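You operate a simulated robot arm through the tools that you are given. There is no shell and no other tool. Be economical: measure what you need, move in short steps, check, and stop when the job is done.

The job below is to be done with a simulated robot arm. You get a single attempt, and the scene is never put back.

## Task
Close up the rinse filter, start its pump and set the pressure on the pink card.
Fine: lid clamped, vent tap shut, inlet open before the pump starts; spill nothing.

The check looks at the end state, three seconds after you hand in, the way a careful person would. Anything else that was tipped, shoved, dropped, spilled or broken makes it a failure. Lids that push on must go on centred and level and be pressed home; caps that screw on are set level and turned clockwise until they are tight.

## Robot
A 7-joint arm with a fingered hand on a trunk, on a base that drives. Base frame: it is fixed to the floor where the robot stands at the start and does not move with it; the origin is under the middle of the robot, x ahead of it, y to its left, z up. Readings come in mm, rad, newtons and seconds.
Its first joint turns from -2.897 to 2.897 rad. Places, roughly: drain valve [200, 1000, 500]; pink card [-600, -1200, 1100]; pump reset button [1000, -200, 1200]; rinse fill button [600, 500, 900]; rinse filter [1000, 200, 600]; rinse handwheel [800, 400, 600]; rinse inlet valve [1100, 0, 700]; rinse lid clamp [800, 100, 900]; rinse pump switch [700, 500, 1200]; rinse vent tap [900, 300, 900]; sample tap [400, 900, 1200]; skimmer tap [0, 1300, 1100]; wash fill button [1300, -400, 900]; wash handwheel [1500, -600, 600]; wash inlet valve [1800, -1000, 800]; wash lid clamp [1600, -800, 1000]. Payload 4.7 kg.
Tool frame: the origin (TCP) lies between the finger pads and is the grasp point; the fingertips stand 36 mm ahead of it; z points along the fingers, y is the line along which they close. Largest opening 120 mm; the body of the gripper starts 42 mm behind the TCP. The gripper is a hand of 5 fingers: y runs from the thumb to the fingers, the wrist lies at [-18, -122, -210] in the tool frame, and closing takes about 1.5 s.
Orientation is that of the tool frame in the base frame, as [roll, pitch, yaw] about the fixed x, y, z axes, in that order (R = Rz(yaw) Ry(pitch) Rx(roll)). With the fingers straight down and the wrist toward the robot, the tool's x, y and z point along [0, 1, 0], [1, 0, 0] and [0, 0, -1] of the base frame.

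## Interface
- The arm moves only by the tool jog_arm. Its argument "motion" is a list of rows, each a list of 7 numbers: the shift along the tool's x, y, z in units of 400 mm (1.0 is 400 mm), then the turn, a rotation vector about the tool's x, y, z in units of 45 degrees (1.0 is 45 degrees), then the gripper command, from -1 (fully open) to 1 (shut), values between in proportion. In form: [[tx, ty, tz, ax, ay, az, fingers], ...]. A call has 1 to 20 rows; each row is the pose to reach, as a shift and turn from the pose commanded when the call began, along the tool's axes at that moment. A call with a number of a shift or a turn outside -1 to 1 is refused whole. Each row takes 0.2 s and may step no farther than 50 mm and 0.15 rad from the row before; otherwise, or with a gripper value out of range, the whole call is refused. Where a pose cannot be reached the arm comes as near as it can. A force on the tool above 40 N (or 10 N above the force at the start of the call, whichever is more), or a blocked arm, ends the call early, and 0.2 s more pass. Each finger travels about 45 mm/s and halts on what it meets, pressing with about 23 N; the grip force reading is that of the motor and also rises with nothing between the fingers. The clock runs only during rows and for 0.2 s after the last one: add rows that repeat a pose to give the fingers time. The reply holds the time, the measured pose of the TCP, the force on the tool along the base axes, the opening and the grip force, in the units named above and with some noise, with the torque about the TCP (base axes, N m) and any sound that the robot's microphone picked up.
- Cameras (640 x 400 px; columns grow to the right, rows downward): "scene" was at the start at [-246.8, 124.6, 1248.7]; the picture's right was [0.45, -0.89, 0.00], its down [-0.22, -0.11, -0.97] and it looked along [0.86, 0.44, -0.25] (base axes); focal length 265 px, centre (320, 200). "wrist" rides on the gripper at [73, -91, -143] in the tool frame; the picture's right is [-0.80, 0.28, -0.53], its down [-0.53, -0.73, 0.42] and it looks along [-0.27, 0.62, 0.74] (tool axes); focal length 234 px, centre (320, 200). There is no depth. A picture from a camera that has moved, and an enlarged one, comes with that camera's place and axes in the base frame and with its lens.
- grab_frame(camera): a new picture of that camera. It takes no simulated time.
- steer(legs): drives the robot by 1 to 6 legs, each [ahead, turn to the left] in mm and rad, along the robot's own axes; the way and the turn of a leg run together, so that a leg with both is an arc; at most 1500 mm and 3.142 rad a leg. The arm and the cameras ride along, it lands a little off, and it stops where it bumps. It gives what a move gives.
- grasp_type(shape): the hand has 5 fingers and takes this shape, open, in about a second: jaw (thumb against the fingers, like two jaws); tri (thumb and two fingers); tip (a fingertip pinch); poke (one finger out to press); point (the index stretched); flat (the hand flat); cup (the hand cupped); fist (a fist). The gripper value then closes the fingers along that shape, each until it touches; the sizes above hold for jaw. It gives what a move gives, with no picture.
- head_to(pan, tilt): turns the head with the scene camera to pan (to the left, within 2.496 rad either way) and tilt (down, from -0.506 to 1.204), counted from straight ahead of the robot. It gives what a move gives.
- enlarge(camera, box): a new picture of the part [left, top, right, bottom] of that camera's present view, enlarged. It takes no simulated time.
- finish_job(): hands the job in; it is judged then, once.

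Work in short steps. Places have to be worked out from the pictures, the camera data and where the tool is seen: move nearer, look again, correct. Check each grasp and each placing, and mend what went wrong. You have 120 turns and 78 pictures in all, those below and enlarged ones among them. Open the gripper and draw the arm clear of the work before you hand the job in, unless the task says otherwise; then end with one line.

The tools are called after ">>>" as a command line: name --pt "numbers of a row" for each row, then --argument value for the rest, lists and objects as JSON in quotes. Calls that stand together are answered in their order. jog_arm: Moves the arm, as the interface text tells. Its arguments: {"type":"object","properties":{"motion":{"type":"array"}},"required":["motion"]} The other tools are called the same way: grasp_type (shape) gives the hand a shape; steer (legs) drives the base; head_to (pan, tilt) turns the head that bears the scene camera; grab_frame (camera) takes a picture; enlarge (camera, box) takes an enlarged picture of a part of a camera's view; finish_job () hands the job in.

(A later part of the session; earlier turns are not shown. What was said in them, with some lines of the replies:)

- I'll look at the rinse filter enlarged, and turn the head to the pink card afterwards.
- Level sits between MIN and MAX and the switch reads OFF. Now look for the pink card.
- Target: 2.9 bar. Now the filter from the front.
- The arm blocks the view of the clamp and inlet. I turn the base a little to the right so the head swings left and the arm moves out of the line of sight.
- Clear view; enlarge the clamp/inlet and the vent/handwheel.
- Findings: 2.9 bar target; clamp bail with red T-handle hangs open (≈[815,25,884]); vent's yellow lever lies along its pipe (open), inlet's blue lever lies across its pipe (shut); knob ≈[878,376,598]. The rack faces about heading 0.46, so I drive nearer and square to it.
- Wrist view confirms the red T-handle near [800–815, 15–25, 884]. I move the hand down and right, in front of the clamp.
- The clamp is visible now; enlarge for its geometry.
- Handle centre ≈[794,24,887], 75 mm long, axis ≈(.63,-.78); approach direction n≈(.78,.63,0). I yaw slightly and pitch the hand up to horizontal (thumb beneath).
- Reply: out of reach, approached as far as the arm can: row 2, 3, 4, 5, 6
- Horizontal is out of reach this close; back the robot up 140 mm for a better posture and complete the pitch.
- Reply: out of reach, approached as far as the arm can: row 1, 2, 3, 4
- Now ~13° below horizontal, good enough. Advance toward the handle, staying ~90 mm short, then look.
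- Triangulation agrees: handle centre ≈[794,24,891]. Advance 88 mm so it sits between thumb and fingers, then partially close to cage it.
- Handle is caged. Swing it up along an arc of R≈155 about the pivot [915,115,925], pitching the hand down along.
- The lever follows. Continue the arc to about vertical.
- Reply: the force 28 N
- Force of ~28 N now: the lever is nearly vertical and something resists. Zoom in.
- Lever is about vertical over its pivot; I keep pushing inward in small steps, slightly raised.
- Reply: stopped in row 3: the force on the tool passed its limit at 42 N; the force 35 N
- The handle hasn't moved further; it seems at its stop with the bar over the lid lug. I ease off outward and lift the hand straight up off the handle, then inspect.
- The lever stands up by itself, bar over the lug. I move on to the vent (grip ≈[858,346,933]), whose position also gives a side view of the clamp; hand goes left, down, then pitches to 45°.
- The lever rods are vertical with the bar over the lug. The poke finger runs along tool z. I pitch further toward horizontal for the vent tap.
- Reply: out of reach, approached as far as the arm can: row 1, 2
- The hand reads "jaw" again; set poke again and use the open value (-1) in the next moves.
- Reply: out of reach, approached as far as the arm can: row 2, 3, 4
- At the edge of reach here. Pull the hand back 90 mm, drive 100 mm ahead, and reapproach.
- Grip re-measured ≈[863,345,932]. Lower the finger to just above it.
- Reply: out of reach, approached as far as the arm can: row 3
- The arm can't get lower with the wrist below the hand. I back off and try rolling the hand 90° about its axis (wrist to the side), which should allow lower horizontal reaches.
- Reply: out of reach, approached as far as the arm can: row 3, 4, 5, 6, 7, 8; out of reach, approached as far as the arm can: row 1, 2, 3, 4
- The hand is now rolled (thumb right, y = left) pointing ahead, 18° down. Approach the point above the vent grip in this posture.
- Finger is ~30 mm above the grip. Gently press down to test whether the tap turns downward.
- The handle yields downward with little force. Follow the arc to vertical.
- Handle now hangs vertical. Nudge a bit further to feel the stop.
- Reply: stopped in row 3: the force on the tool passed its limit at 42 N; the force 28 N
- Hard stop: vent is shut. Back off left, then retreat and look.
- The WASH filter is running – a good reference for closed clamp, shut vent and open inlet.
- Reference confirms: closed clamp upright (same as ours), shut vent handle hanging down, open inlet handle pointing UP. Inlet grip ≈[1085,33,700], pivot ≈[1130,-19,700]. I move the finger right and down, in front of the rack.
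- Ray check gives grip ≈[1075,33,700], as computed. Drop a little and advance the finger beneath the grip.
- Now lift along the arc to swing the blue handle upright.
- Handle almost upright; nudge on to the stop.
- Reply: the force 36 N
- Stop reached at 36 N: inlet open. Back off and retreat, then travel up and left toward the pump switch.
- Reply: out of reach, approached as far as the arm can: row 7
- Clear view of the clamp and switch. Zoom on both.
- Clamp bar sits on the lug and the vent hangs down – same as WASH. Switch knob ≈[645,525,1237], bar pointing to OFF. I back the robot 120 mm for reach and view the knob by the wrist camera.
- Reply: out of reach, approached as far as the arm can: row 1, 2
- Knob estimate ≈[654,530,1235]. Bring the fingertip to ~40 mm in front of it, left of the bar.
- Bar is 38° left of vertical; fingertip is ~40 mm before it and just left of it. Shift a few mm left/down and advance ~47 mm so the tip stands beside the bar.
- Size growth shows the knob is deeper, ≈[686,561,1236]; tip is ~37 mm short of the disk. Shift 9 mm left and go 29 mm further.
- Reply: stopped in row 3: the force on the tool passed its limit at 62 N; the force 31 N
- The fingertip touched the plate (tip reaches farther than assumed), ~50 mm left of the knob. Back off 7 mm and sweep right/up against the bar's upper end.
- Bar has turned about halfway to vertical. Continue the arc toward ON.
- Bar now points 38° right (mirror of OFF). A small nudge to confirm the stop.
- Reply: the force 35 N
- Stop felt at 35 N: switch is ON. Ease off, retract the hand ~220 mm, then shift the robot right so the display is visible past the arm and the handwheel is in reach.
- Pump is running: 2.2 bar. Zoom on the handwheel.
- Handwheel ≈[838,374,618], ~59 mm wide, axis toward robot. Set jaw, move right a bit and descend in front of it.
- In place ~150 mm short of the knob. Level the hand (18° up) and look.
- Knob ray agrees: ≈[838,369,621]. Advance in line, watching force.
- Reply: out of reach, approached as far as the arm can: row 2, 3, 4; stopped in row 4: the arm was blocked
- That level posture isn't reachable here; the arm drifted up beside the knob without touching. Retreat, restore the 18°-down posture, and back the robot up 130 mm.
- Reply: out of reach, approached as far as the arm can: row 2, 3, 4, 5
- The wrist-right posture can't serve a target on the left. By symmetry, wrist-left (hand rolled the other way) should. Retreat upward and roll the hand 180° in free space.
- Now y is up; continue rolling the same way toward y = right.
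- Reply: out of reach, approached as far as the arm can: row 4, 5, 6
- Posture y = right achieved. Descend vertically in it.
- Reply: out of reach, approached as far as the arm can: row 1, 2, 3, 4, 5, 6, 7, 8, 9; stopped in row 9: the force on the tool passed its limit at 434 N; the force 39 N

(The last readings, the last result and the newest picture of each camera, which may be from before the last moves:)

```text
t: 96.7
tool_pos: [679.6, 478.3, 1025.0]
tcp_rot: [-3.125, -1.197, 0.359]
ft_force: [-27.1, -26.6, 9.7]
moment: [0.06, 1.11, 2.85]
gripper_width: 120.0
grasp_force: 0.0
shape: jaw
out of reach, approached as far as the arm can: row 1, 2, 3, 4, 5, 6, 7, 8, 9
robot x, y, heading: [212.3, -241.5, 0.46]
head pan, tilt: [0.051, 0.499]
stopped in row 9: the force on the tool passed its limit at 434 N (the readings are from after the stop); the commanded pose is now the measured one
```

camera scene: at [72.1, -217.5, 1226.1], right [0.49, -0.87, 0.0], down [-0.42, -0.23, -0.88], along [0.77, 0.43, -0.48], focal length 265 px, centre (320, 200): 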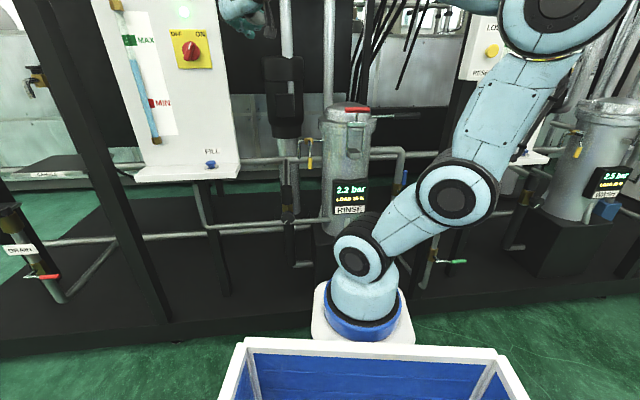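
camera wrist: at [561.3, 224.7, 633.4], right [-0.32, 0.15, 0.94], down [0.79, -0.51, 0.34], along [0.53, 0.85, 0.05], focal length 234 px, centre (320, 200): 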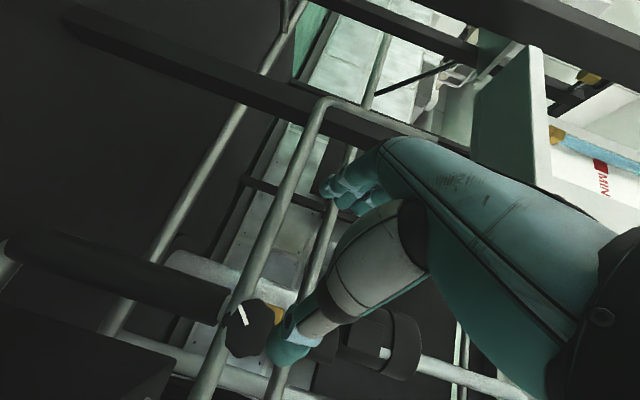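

The arm slid forward-left and struck the panel area. Back straight off and inspect.

>>> jog_arm --pt "-0.02 0.01 -0.06 0 0 0 -1" --pt "-0.05 0.02 -0.14 0 0 0 -1" --pt "-0.08 0.03 -0.22 0 0 0 -1" --pt "-0.1 0.036 -0.3 0 0 0 -1"

>>> head_to --pan 0.15 --tilt 0.35

>>> grab_frame --camera "scene"

```text
t: 97.7
tool_pos: [578.9, 455.8, 1053.4]
tcp_rot: [3.136, -1.193, 0.379]
ft_force: [0.3, -0.1, 0.2]
moment: [0.01, 0.02, -0.03]
gripper_width: 119.9
grasp_force: 0.0
shape: jaw
out of reach, approached as far as the arm can: row 1, 2, 3, 4
robot x, y, heading: [215.5, -243.0, 0.462]
head pan, tilt: [0.051, 0.499]
```

```text
t: 98.4
tool_pos: [578.0, 455.7, 1054.2]
tcp_rot: [3.133, -1.191, 0.383]
ft_force: [0.2, 0.4, 0.5]
moment: [-0.01, 0.01, 0.04]
gripper_width: 120.1
grasp_force: 0.1
shape: jaw
robot x, y, heading: [217.8, -243.1, 0.459]
head pan, tilt: [0.15, 0.351]
```

```text
16 pictures are left
camera scene: at [-42.2, -264.2, 1239.6], right [0.57, -0.82, 0.0], down [-0.28, -0.2, -0.94], along [0.77, 0.54, -0.34], focal length 265 px, centre (320, 200)
```

scene: 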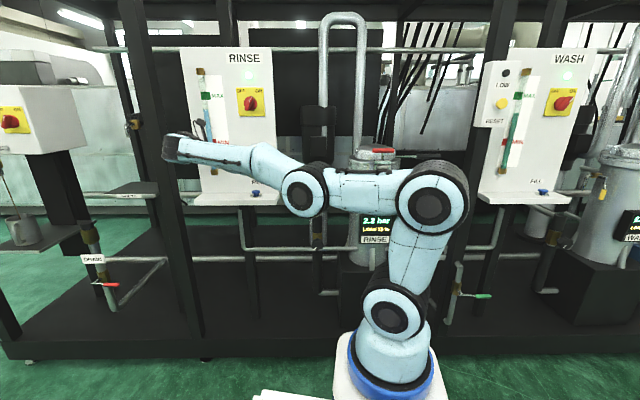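

Everything looks intact (lamp green, 2.2 bar, clamp in place). I undo the roll: back to the wrist-right posture, then place the robot left of the handwheel, as worked for the inlet.

>>> jog_arm --pt "0 0.1 -0.04 0 0 0 -1" --pt "0 0.2 -0.1 0 0 0 -1" --pt "0 0.3 -0.1 0 0 0 -1" --pt "0 0.3 -0.1 0 0 -0.18 -1" --pt "0 0.3 -0.1 0 0 -0.36 -1" --pt "0 0.3 -0.1 0 0 -0.54 -1" --pt "0 0.3 -0.1 0 0 -0.7 -1" --pt "0 0.3 -0.1 0 0 -0.86 -1" --pt "0 0.3 -0.1 0 0 -1 -1"

>>> jog_arm --pt "0 0 0 0 0 -0.18 -1" --pt "0 0 0 0 0 -0.36 -1" --pt "0 0 0 0 0 -0.54 -1" --pt "0 0 0 0 0 -0.7 -1" --pt "0 0 0 0 0 -0.86 -1" --pt "0 0 0 0 0 -1 -1"

```text
t: 100.4
tool_pos: [588.3, 329.3, 1070.1]
tcp_rot: [2.081, -0.715, 1.595]
ft_force: [-0.3, -0.1, 0.5]
moment: [0.01, 0.02, 0.01]
gripper_width: 120.1
grasp_force: 0.0
shape: jaw
out of reach, approached as far as the arm can: row 1, 2, 3, 4
robot x, y, heading: [215.8, -246.1, 0.46]
head pan, tilt: [0.15, 0.351]
```

```text
t: 101.8
tool_pos: [587.7, 329.7, 1068.3]
tcp_rot: [1.947, 0.002, 1.945]
ft_force: [-0.2, 0.7, 0.9]
moment: [-0.03, -0.01, -0.02]
gripper_width: 120.1
grasp_force: 0.1
shape: jaw
robot x, y, heading: [212.9, -244.2, 0.457]
head pan, tilt: [0.15, 0.351]
```

>>> jog_arm --pt "0 0 0 0 0 -0.18 -1" --pt "0 0 0 0 0 -0.36 -1" --pt "0 0 0 0 0 -0.54 -1" --pt "0 0 0 0 0 -0.7 -1" --pt "0 0 0 0 0 -0.86 -1" --pt "0 0 0 0 0 -1 -1"

>>> jog_arm --pt "0 0 0 0 0 -0.18 -1" --pt "0 0 0 0 0 -0.36 -1" --pt "0 0 0 0 0 -0.54 -1" --pt "0 0 0 0 0 -0.7 -1" --pt "0 0 0 0 0 -0.86 -1" --pt "0 0 0 0 0 -1 -1"

```text
t: 103.2
tool_pos: [587.5, 327.9, 1070.1]
tcp_rot: [2.083, 0.721, 2.301]
ft_force: [-0.6, -0.5, -1.2]
moment: [-0.02, -0.03, -0.05]
gripper_width: 120.1
grasp_force: 0.1
shape: jaw
robot x, y, heading: [211.5, -244.4, 0.46]
head pan, tilt: [0.15, 0.351]
```

```text
t: 104.6
tool_pos: [588.4, 329.0, 1067.5]
tcp_rot: [-3.134, 1.194, -2.758]
ft_force: [-0.3, -0.1, -0.2]
moment: [0.02, -0.02, 0.01]
gripper_width: 119.8
grasp_force: 0.0
shape: jaw
robot x, y, heading: [213.6, -246.5, 0.46]
head pan, tilt: [0.15, 0.351]
```

>>> jog_arm --pt "0.017 -0.104 -0.043 0 0 0 -1" --pt "0.035 -0.208 -0.086 0 0 0 -1" --pt "0.052 -0.311 -0.129 0 0 0 -1" --pt "0.07 -0.415 -0.172 0 0 0 -1" --pt "0.087 -0.519 -0.215 0 0 0 -1"

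>>> steer --legs '[[0, 1.571], [525, 0], [0, -1.571]]'

```text
t: 105.8
tool_pos: [582.8, 102.4, 1065.5]
tcp_rot: [3.14, 1.192, -2.768]
ft_force: [0.2, -0.2, -0.3]
moment: [0.02, -0.03, -0.01]
gripper_width: 119.9
grasp_force: 0.0
shape: jaw
robot x, y, heading: [214.0, -244.8, 0.457]
head pan, tilt: [0.15, 0.351]
```

```text
t: 116.6
tool_pos: [352.2, 559.6, 1066.7]
tcp_rot: [-3.138, 1.192, -2.793]
ft_force: [0.3, 0.3, -0.1]
moment: [0.02, 0.03, 0.0]
gripper_width: 120.4
grasp_force: 0.0
shape: jaw
robot x, y, heading: [-26.0, 224.6, 0.431]
head pan, tilt: [0.15, 0.351]
```

Robot now stands left of the handwheel (knob at ~846 ahead, 229 right). Move the hand right and down, well in front of the rack.

>>> jog_arm --pt "0.066 -0.076 0.042 0 0 0 -1" --pt "0.132 -0.153 0.083 0 0 0 -1" --pt "0.198 -0.229 0.125 0 0 0 -1" --pt "0.263 -0.306 0.167 0 0 0 -1" --pt "0.329 -0.382 0.208 0 0 0 -1" --pt "0.395 -0.459 0.25 0 0 0 -1" --pt "0.461 -0.535 0.292 0 0 0 -1" --pt "0.527 -0.612 0.333 0 0 0 -1" --pt "0.593 -0.688 0.375 0 0 0 -1" --pt "0.658 -0.765 0.417 0 0 0 -1" --pt "0.724 -0.841 0.458 0 0 0 -1" --pt "0.79 -0.9175 0.5 0 0 0 -1"

```text
t: 119.2
tool_pos: [580.0, 381.3, 923.3]
tcp_rot: [3.091, 1.083, -2.868]
ft_force: [-0.2, -1.4, 0.2]
moment: [-0.02, 0.05, -0.01]
gripper_width: 119.8
grasp_force: 0.2
shape: jaw
out of reach, approached as far as the arm can: row 1, 2, 3, 4, 5, 6, 7, 8, 9, 10, 11, 12
robot x, y, heading: [-27.5, 223.0, 0.432]
head pan, tilt: [0.15, 0.351]
```

Too close in for that path; go right at larger radius first, then down.

>>> jog_arm --pt "-0.015 -0.085 0.024 0 0 0 -1" --pt "-0.03 -0.17 0.048 0 0 0 -1" --pt "-0.045 -0.255 0.072 0 0 0 -1" --pt "-0.06 -0.339 0.0965 0 0 0 -1" --pt "0.03 -0.342 0.145 0 0 0 -1" --pt "0.12 -0.344 0.194 0 0 0 -1" --pt "0.215 -0.347 0.242 0 0 0 -1" --pt "0.31 -0.349 0.292 0 0 0 -1" --pt "0.4 -0.352 0.34 0 0 0 -1" --pt "0.492 -0.354 0.39 0 0 0 -1"

>>> grab_frame --camera "wrist"

```text
t: 121.4
tool_pos: [696.9, 334.8, 889.8]
tcp_rot: [3.075, 0.964, -2.918]
ft_force: [-0.5, -0.5, 0.6]
moment: [0.04, 0.02, 0.0]
gripper_width: 120.0
grasp_force: 0.1
shape: jaw
out of reach, approached as far as the arm can: row 1, 2, 3, 4, 5, 6, 7, 8, 9, 10
robot x, y, heading: [-24.7, 225.8, 0.432]
head pan, tilt: [0.15, 0.351]
```

```text
15 pictures are left
camera wrist: at [568.5, 201.8, 908.6], right [-0.04, 0.24, 0.97], down [0.83, -0.53, 0.17], along [0.56, 0.81, -0.18], focal length 234 px, centre (320, 200)
```

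wrist: 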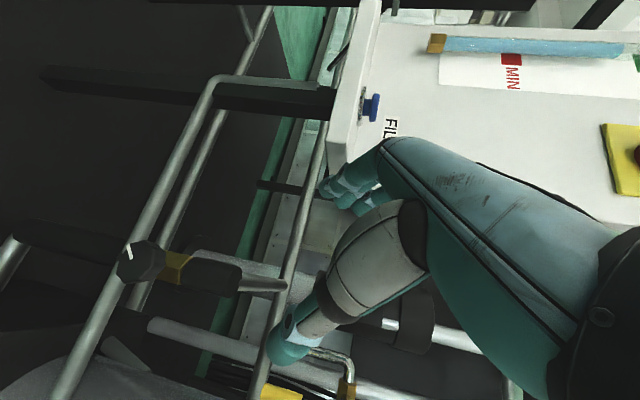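

The IK prefers a steeper hand when low. Pitch the hand to ~60° down (still straddling left/right) and then go lower.

>>> jog_arm --pt "0 0 -0.02 0 0.14 0 -1" --pt "0 0 -0.04 0 0.28 0 -1" --pt "0 0 -0.06 0 0.42 0 -1" --pt "0 0 -0.06 0 0.556 0 -1"

```text
t: 122.4
tool_pos: [683.7, 317.7, 900.9]
tcp_rot: [3.097, 0.527, -2.886]
ft_force: [0.0, 0.6, -0.2]
moment: [-0.02, -0.03, -0.01]
gripper_width: 119.7
grasp_force: 0.2
shape: jaw
robot x, y, heading: [-29.0, 225.4, 0.432]
head pan, tilt: [0.15, 0.351]
```

>>> jog_arm --pt "0.002 -0.004 0.11 0 0 0 -1" --pt "0.004 -0.008 0.22 0 0 0 -1" --pt "0.007 -0.012 0.33 0 0 0 -1" --pt "0.009 -0.016 0.44 0 0 0 -1" --pt "0.011 -0.02 0.554 0 0 0 -1"

>>> grab_frame --camera "wrist"

```text
t: 123.6
tool_pos: [787.8, 344.0, 705.3]
tcp_rot: [3.1, 0.53, -2.883]
ft_force: [0.0, -0.2, 1.6]
moment: [-0.02, 0.02, -0.02]
gripper_width: 119.7
grasp_force: 0.1
shape: jaw
robot x, y, heading: [-23.4, 224.1, 0.434]
head pan, tilt: [0.15, 0.351]
```

```text
14 pictures are left
camera wrist: at [682.7, 215.9, 788.1], right [0.34, 0.36, 0.87], down [0.85, -0.52, -0.12], along [0.4, 0.78, -0.48], focal length 234 px, centre (320, 200)
```

wrist: 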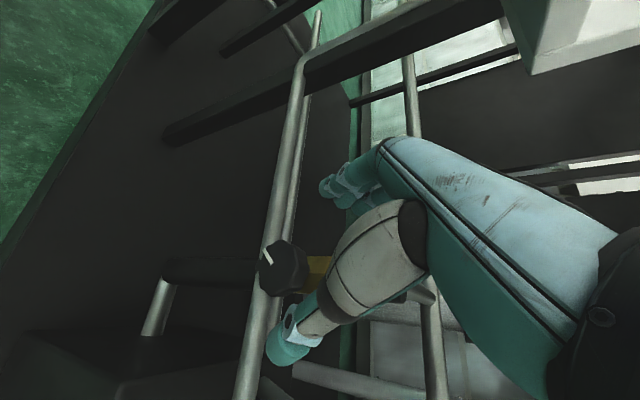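

Knob ray again hits [838,366,620]. Lower onto it (fingers left and right), slowly.

>>> jog_arm --pt "0 0.008 0.08 0 0 0 -1" --pt "0 0.014 0.15 0 0 0 -1" --pt "0.001 0.017 0.2 0 0 0 -1" --pt "0.0015 0.017 0.2285 0 0 0 -1"

>>> grab_frame --camera "wrist"

```text
t: 124.6
tool_pos: [828.6, 366.9, 626.3]
tcp_rot: [3.096, 0.53, -2.886]
ft_force: [0.0, -0.4, 0.5]
moment: [-0.03, -0.01, 0.02]
gripper_width: 119.9
grasp_force: 0.0
shape: jaw
robot x, y, heading: [-23.2, 223.3, 0.434]
head pan, tilt: [0.15, 0.351]
```

```text
13 pictures are left
camera wrist: at [723.9, 239.9, 709.3], right [0.34, 0.35, 0.87], down [0.85, -0.52, -0.13], along [0.4, 0.78, -0.48], focal length 234 px, centre (320, 200)
```

wrist: 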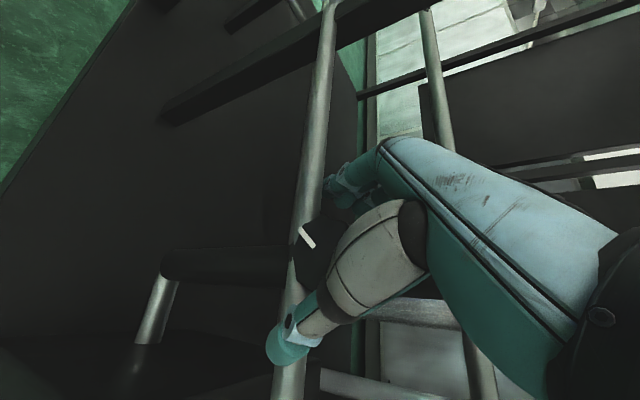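

Knob is between thumb and fingers. Close on it.

>>> jog_arm --pt "0 0 0 0 0 0 0" --pt "0 0 0 0 0 0 0.5" --pt "0 0 0 0 0 0 1" --pt "0 0 0 0 0 0 1" --pt "0 0 0 0 0 0 1" --pt "0 0 0 0 0 0 1" --pt "0 0 0 0 0 0 1" --pt "0 0 0 0 0 0 1"

```text
t: 126.4
tool_pos: [828.4, 366.9, 625.3]
tcp_rot: [3.097, 0.53, -2.887]
ft_force: [2.7, -0.7, -5.7]
moment: [0.04, -0.06, 0.39]
gripper_width: 38.6
grasp_force: 22.9
shape: jaw
robot x, y, heading: [-27.8, 222.2, 0.431]
head pan, tilt: [0.15, 0.351]
```

Gripped (38.6 mm). Turn clockwise 30° about the knob's axis.

>>> jog_arm --pt "0 -0.0015 0 -0.141 0.03 0.0835 1" --pt "0 -0.003 0 -0.282 0.06 0.167 1" --pt "0 -0.0045 0 -0.423 0.089 0.25 1" --pt "0 -0.006 0 -0.564 0.119 0.334 1" --pt "0 -0.006 0 -0.564 0.119 0.334 1"

>>> grab_frame --camera "scene"

```text
t: 127.6
tool_pos: [829.0, 364.1, 624.1]
tcp_rot: [2.546, 0.355, -3.127]
ft_force: [-9.1, 14.3, -8.7]
moment: [-0.5, -0.82, 1.27]
gripper_width: 35.6
grasp_force: 22.9
shape: jaw
robot x, y, heading: [-25.0, 220.1, 0.434]
head pan, tilt: [0.15, 0.351]
```

```text
12 pictures are left
camera scene: at [-281.1, 211.4, 1239.7], right [0.55, -0.83, 0.0], down [-0.29, -0.19, -0.94], along [0.78, 0.52, -0.34], focal length 265 px, centre (320, 200)
```

scene: 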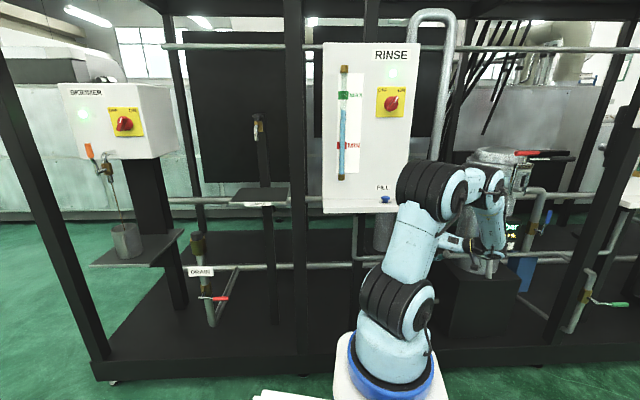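

The display peeks out beside the wrist; zoom.

>>> enlarge --camera "scene" --box '[480, 205, 540, 265]'

```text
6.67 times, centred on (510, 235) of scene
camera zoom: at [-281.1, 211.4, 1239.7], right [0.55, -0.83, 0.0], down [-0.29, -0.19, -0.94], along [0.78, 0.52, -0.34], focal length 1766 px, centre (-947, -33)
```

zoom: 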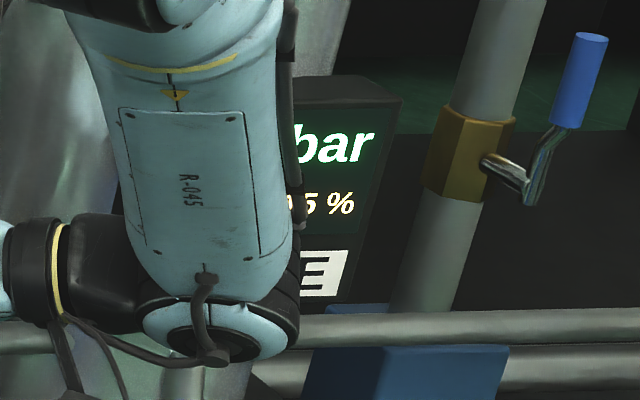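

Digits hidden just behind the wrist. Release, rotate the open hand back 30° (also the regrasp), and check the reading.

>>> jog_arm --pt "0 0 0 0 0 0 0" --pt "0 0 0 0 0 0 -0.6" --pt "0 0 0 0 0 0 -0.6" --pt "0 0 0 0 0 0 -0.6" --pt "0 0.0015 0 0.141 -0.03 -0.0835 -0.6" --pt "0 0.003 0 0.282 -0.06 -0.167 -0.6" --pt "0 0.0045 0 0.423 -0.089 -0.25 -0.6" --pt "0 0.006 0 0.564 -0.119 -0.334 -0.6" --pt "0 0.006 0 0.564 -0.119 -0.334 -0.6"

>>> enlarge --camera "scene" --box '[470, 205, 540, 265]'

>>> enlarge --camera "wrist" --box '[260, 180, 380, 300]'

```text
t: 129.6
tool_pos: [827.8, 365.6, 627.2]
tcp_rot: [3.097, 0.527, -2.886]
ft_force: [0.6, -0.8, -0.6]
moment: [-0.01, 0.01, -0.01]
gripper_width: 95.9
grasp_force: 0.1
shape: jaw
robot x, y, heading: [-25.1, 221.6, 0.434]
head pan, tilt: [0.15, 0.351]
```

```text
6.67 times, centred on (505, 235) of scene
camera zoom: at [-281.1, 211.3, 1239.7], right [0.55, -0.83, 0.0], down [-0.29, -0.19, -0.94], along [0.78, 0.52, -0.34], focal length 1766 px, centre (-913, -33)
```

zoom: 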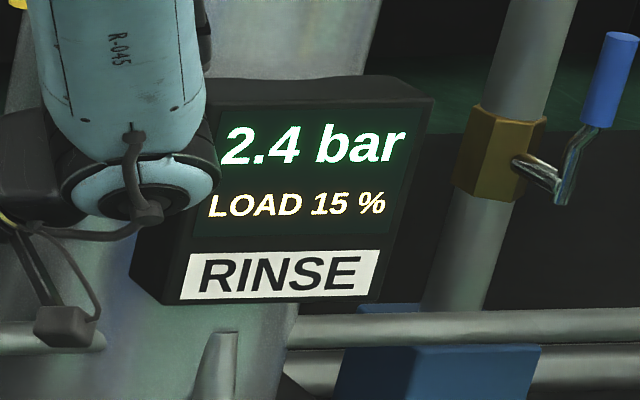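

```text
3.33 times, centred on (320, 240) of wrist
camera zoom: at [723.6, 237.2, 710.9], right [0.34, 0.36, 0.87], down [0.85, -0.52, -0.12], along [0.4, 0.78, -0.48], focal length 781 px, centre (320, 67)
```

zoom: 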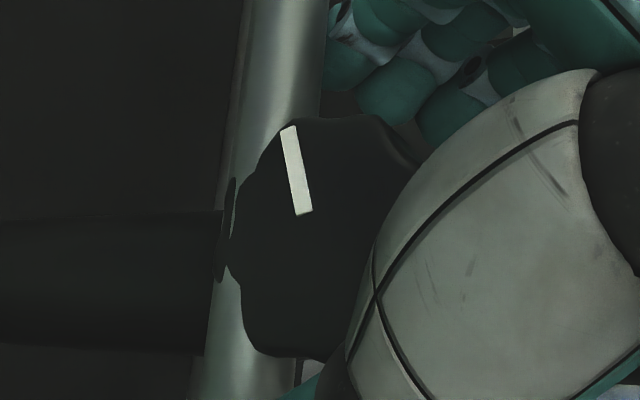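

2.2 → 2.4 bar with one 30° clockwise turn. Do another close–turn–open–return cycle.

>>> jog_arm --pt "0 0 0 0 0 0 0.5" --pt "0 0 0 0 0 0 1" --pt "0 0 0 0 0 0 1" --pt "0 0 0 0 0 0 1" --pt "0 0 0 0 0 0 1" --pt "0 0 0 0 0 0 1" --pt "0 0 0 0 0 0 1" --pt "0 -0.0015 0 -0.141 0.03 0.0835 1" --pt "0 -0.003 0 -0.282 0.06 0.167 1" --pt "0 -0.0045 0 -0.423 0.089 0.25 1" --pt "0 -0.006 0 -0.564 0.119 0.334 1" --pt "0 -0.006 0 -0.564 0.119 0.334 1" --pt "0 -0.006 0 -0.564 0.119 0.334 0" --pt "0 -0.006 0 -0.564 0.119 0.334 -0.6" --pt "0 -0.006 0 -0.564 0.119 0.334 -0.6" --pt "0 -0.006 0 -0.564 0.119 0.334 -0.6" --pt "0 -0.0045 0 -0.423 0.089 0.25 -0.6" --pt "0 -0.003 0 -0.282 0.06 0.167 -0.6" --pt "0 -0.0015 0 -0.141 0.03 0.0835 -0.6" --pt "0 0 0 0 0 0 -0.6"

>>> enlarge --camera "scene" --box '[470, 205, 540, 265]'

```text
t: 133.8
tool_pos: [828.8, 363.0, 628.7]
tcp_rot: [3.101, 0.528, -2.886]
ft_force: [-1.0, -0.4, -0.6]
moment: [0.0, -0.01, -0.03]
gripper_width: 95.6
grasp_force: 0.1
shape: jaw
robot x, y, heading: [-27.2, 222.4, 0.433]
head pan, tilt: [0.15, 0.351]
```

```text
6.67 times, centred on (505, 235) of scene
camera zoom: at [-281.0, 211.4, 1239.7], right [0.55, -0.83, 0.0], down [-0.29, -0.19, -0.94], along [0.78, 0.52, -0.34], focal length 1766 px, centre (-913, -33)
```

zoom: 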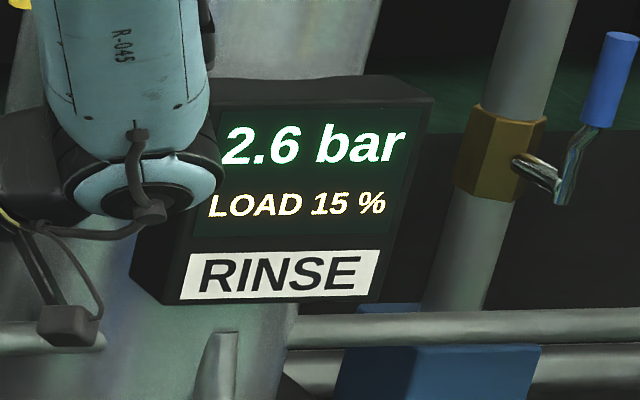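

2.6 bar. Repeat the same cycle.

>>> jog_arm --pt "0 0.003 0 0 0 0 0.5" --pt "0 0.004 0.003 0 0 0 1" --pt "0 0.004 0.003 0 0 0 1" --pt "0 0.004 0.003 0 0 0 1" --pt "0 0.004 0.003 0 0 0 1" --pt "0 0.004 0.003 0 0 0 1" --pt "0 0.004 0.003 0 0 0 1" --pt "0 0.0025 0.003 -0.141 0.03 0.0835 1" --pt "0 0.001 0.003 -0.282 0.06 0.167 1" --pt "0 -0.0005 0.003 -0.423 0.089 0.25 1" --pt "0 -0.002 0.003 -0.564 0.119 0.334 1" --pt "0 -0.002 0.003 -0.564 0.119 0.334 1" --pt "0 -0.002 0.003 -0.564 0.119 0.334 0" --pt "0 -0.002 0.003 -0.564 0.119 0.334 -0.6" --pt "0 -0.002 0.003 -0.564 0.119 0.334 -0.6" --pt "0 -0.002 0.003 -0.564 0.119 0.334 -0.6" --pt "0 0 0.003 -0.423 0.089 0.25 -0.6" --pt "0 0.001 0.003 -0.282 0.06 0.167 -0.6" --pt "0 0.002 0.003 -0.141 0.03 0.0835 -0.6" --pt "0 0.003 0.003 0 0 0 -0.6"

>>> enlarge --camera "scene" --box '[470, 205, 540, 265]'

```text
t: 138.0
tool_pos: [828.5, 366.4, 627.4]
tcp_rot: [3.1, 0.527, -2.885]
ft_force: [0.3, 0.0, -0.1]
moment: [-0.02, 0.0, -0.03]
gripper_width: 95.7
grasp_force: 0.1
shape: jaw
robot x, y, heading: [-26.5, 225.6, 0.433]
head pan, tilt: [0.15, 0.351]
```

```text
6.67 times, centred on (505, 235) of scene
camera zoom: at [-281.1, 211.4, 1239.7], right [0.55, -0.83, 0.0], down [-0.29, -0.19, -0.94], along [0.78, 0.52, -0.34], focal length 1766 px, centre (-913, -33)
```

zoom: 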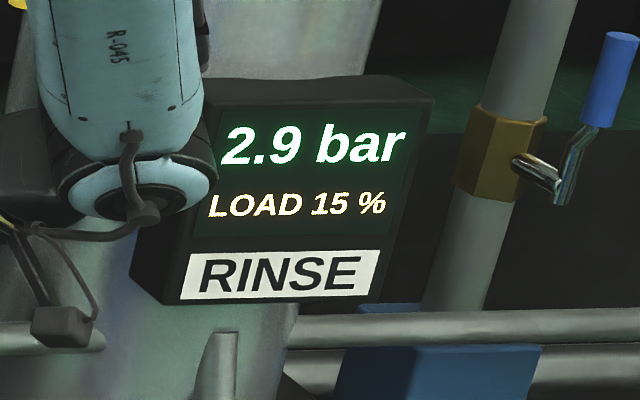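

2.9 bar shown. Open fully, withdraw the hand back along its axis, and recheck.

>>> jog_arm --pt "0 0 0 0 0 0 -1" --pt "0 0 -0.05 0 0 0 -1" --pt "0 0 -0.15 0 0 0 -1" --pt "0 0 -0.26 0 0 0 -1" --pt "0 0 -0.37 0 0 0 -1" --pt "0.09 0 -0.43 0 0 0 -1" --pt "0.18 0 -0.48 0 0 0 -1"

>>> grab_frame --camera "scene"

>>> enlarge --camera "scene" --box '[440, 130, 560, 265]'

```text
t: 139.6
tool_pos: [677.6, 323.2, 757.5]
tcp_rot: [3.098, 0.53, -2.886]
ft_force: [-0.2, 0.7, 0.0]
moment: [-0.01, -0.04, 0.01]
gripper_width: 119.5
grasp_force: 0.1
shape: jaw
robot x, y, heading: [-25.8, 223.9, 0.429]
head pan, tilt: [0.15, 0.351]
```

```text
6 pictures are left
camera scene: at [-281.1, 211.5, 1239.7], right [0.55, -0.83, 0.0], down [-0.29, -0.19, -0.94], along [0.78, 0.52, -0.34], focal length 265 px, centre (320, 200)
```

scene: 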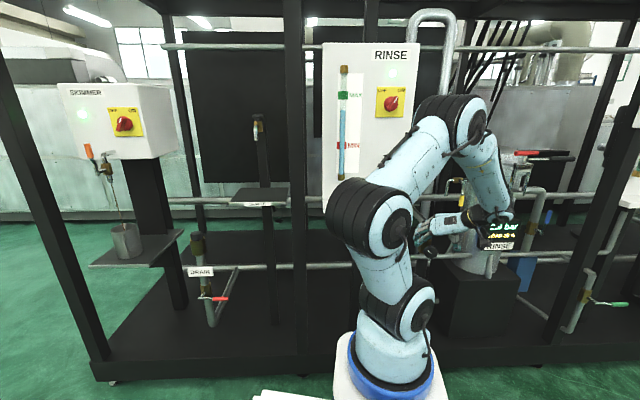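

```text
2.96 times, centred on (500, 198) of scene
camera zoom: at [-281.1, 211.5, 1239.7], right [0.55, -0.83, 0.0], down [-0.29, -0.19, -0.94], along [0.78, 0.52, -0.34], focal length 785 px, centre (-213, 207)
```

zoom: 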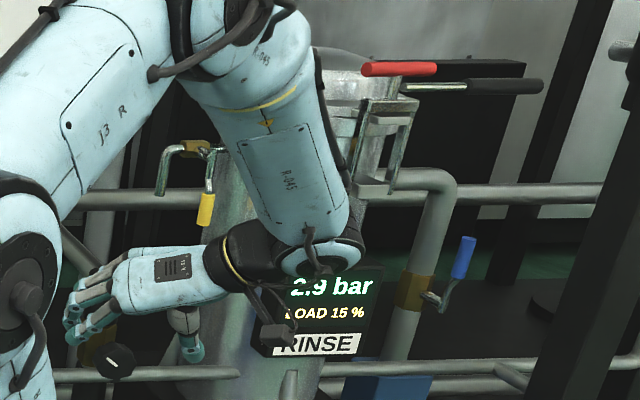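

2.9 bar is steady; clamp, vent and inlet are as in the WASH reference. Back the robot off 150 mm to be clear, then one last check.

>>> steer --legs '[[-150, 0]]'

>>> grab_frame --camera "scene"

>>> enlarge --camera "scene" --box '[440, 130, 560, 265]'

```text
t: 141.0
tool_pos: [540.9, 262.1, 756.6]
tcp_rot: [3.096, 0.529, -2.884]
ft_force: [0.6, 0.4, -0.2]
moment: [0.01, -0.01, 0.01]
gripper_width: 119.5
grasp_force: 0.1
shape: jaw
robot x, y, heading: [-160.9, 156.6, 0.432]
head pan, tilt: [0.15, 0.351]
```

```text
4 pictures are left
camera scene: at [-418.6, 147.0, 1239.7], right [0.55, -0.83, 0.0], down [-0.29, -0.19, -0.94], along [0.78, 0.52, -0.34], focal length 265 px, centre (320, 200)
```

scene: 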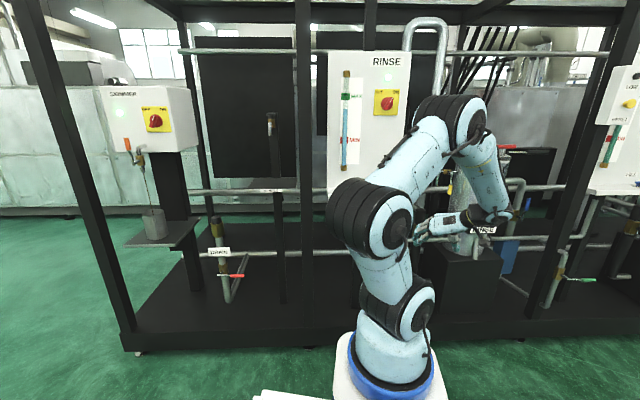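

```text
2.96 times, centred on (500, 198) of scene
camera zoom: at [-418.6, 147.0, 1239.7], right [0.55, -0.83, 0.0], down [-0.29, -0.19, -0.94], along [0.78, 0.52, -0.34], focal length 785 px, centre (-213, 207)
```

zoom: 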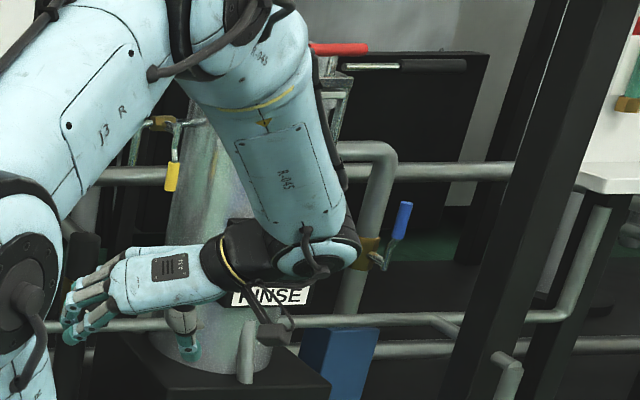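

The arm is clear, and the valves, clamp and switch are as set. Handing in.

>>> finish_job

```text
The job is handed in.
```

The rinse filter is closed and its pump is running at 2.9 bar, the pink card's setting. The lid was clamped, the vent shut and the inlet opened before I switched the pump on. At one point the arm hit the rinse panel hard (434 N); I saw no damage or spill in the pictures afterwards.
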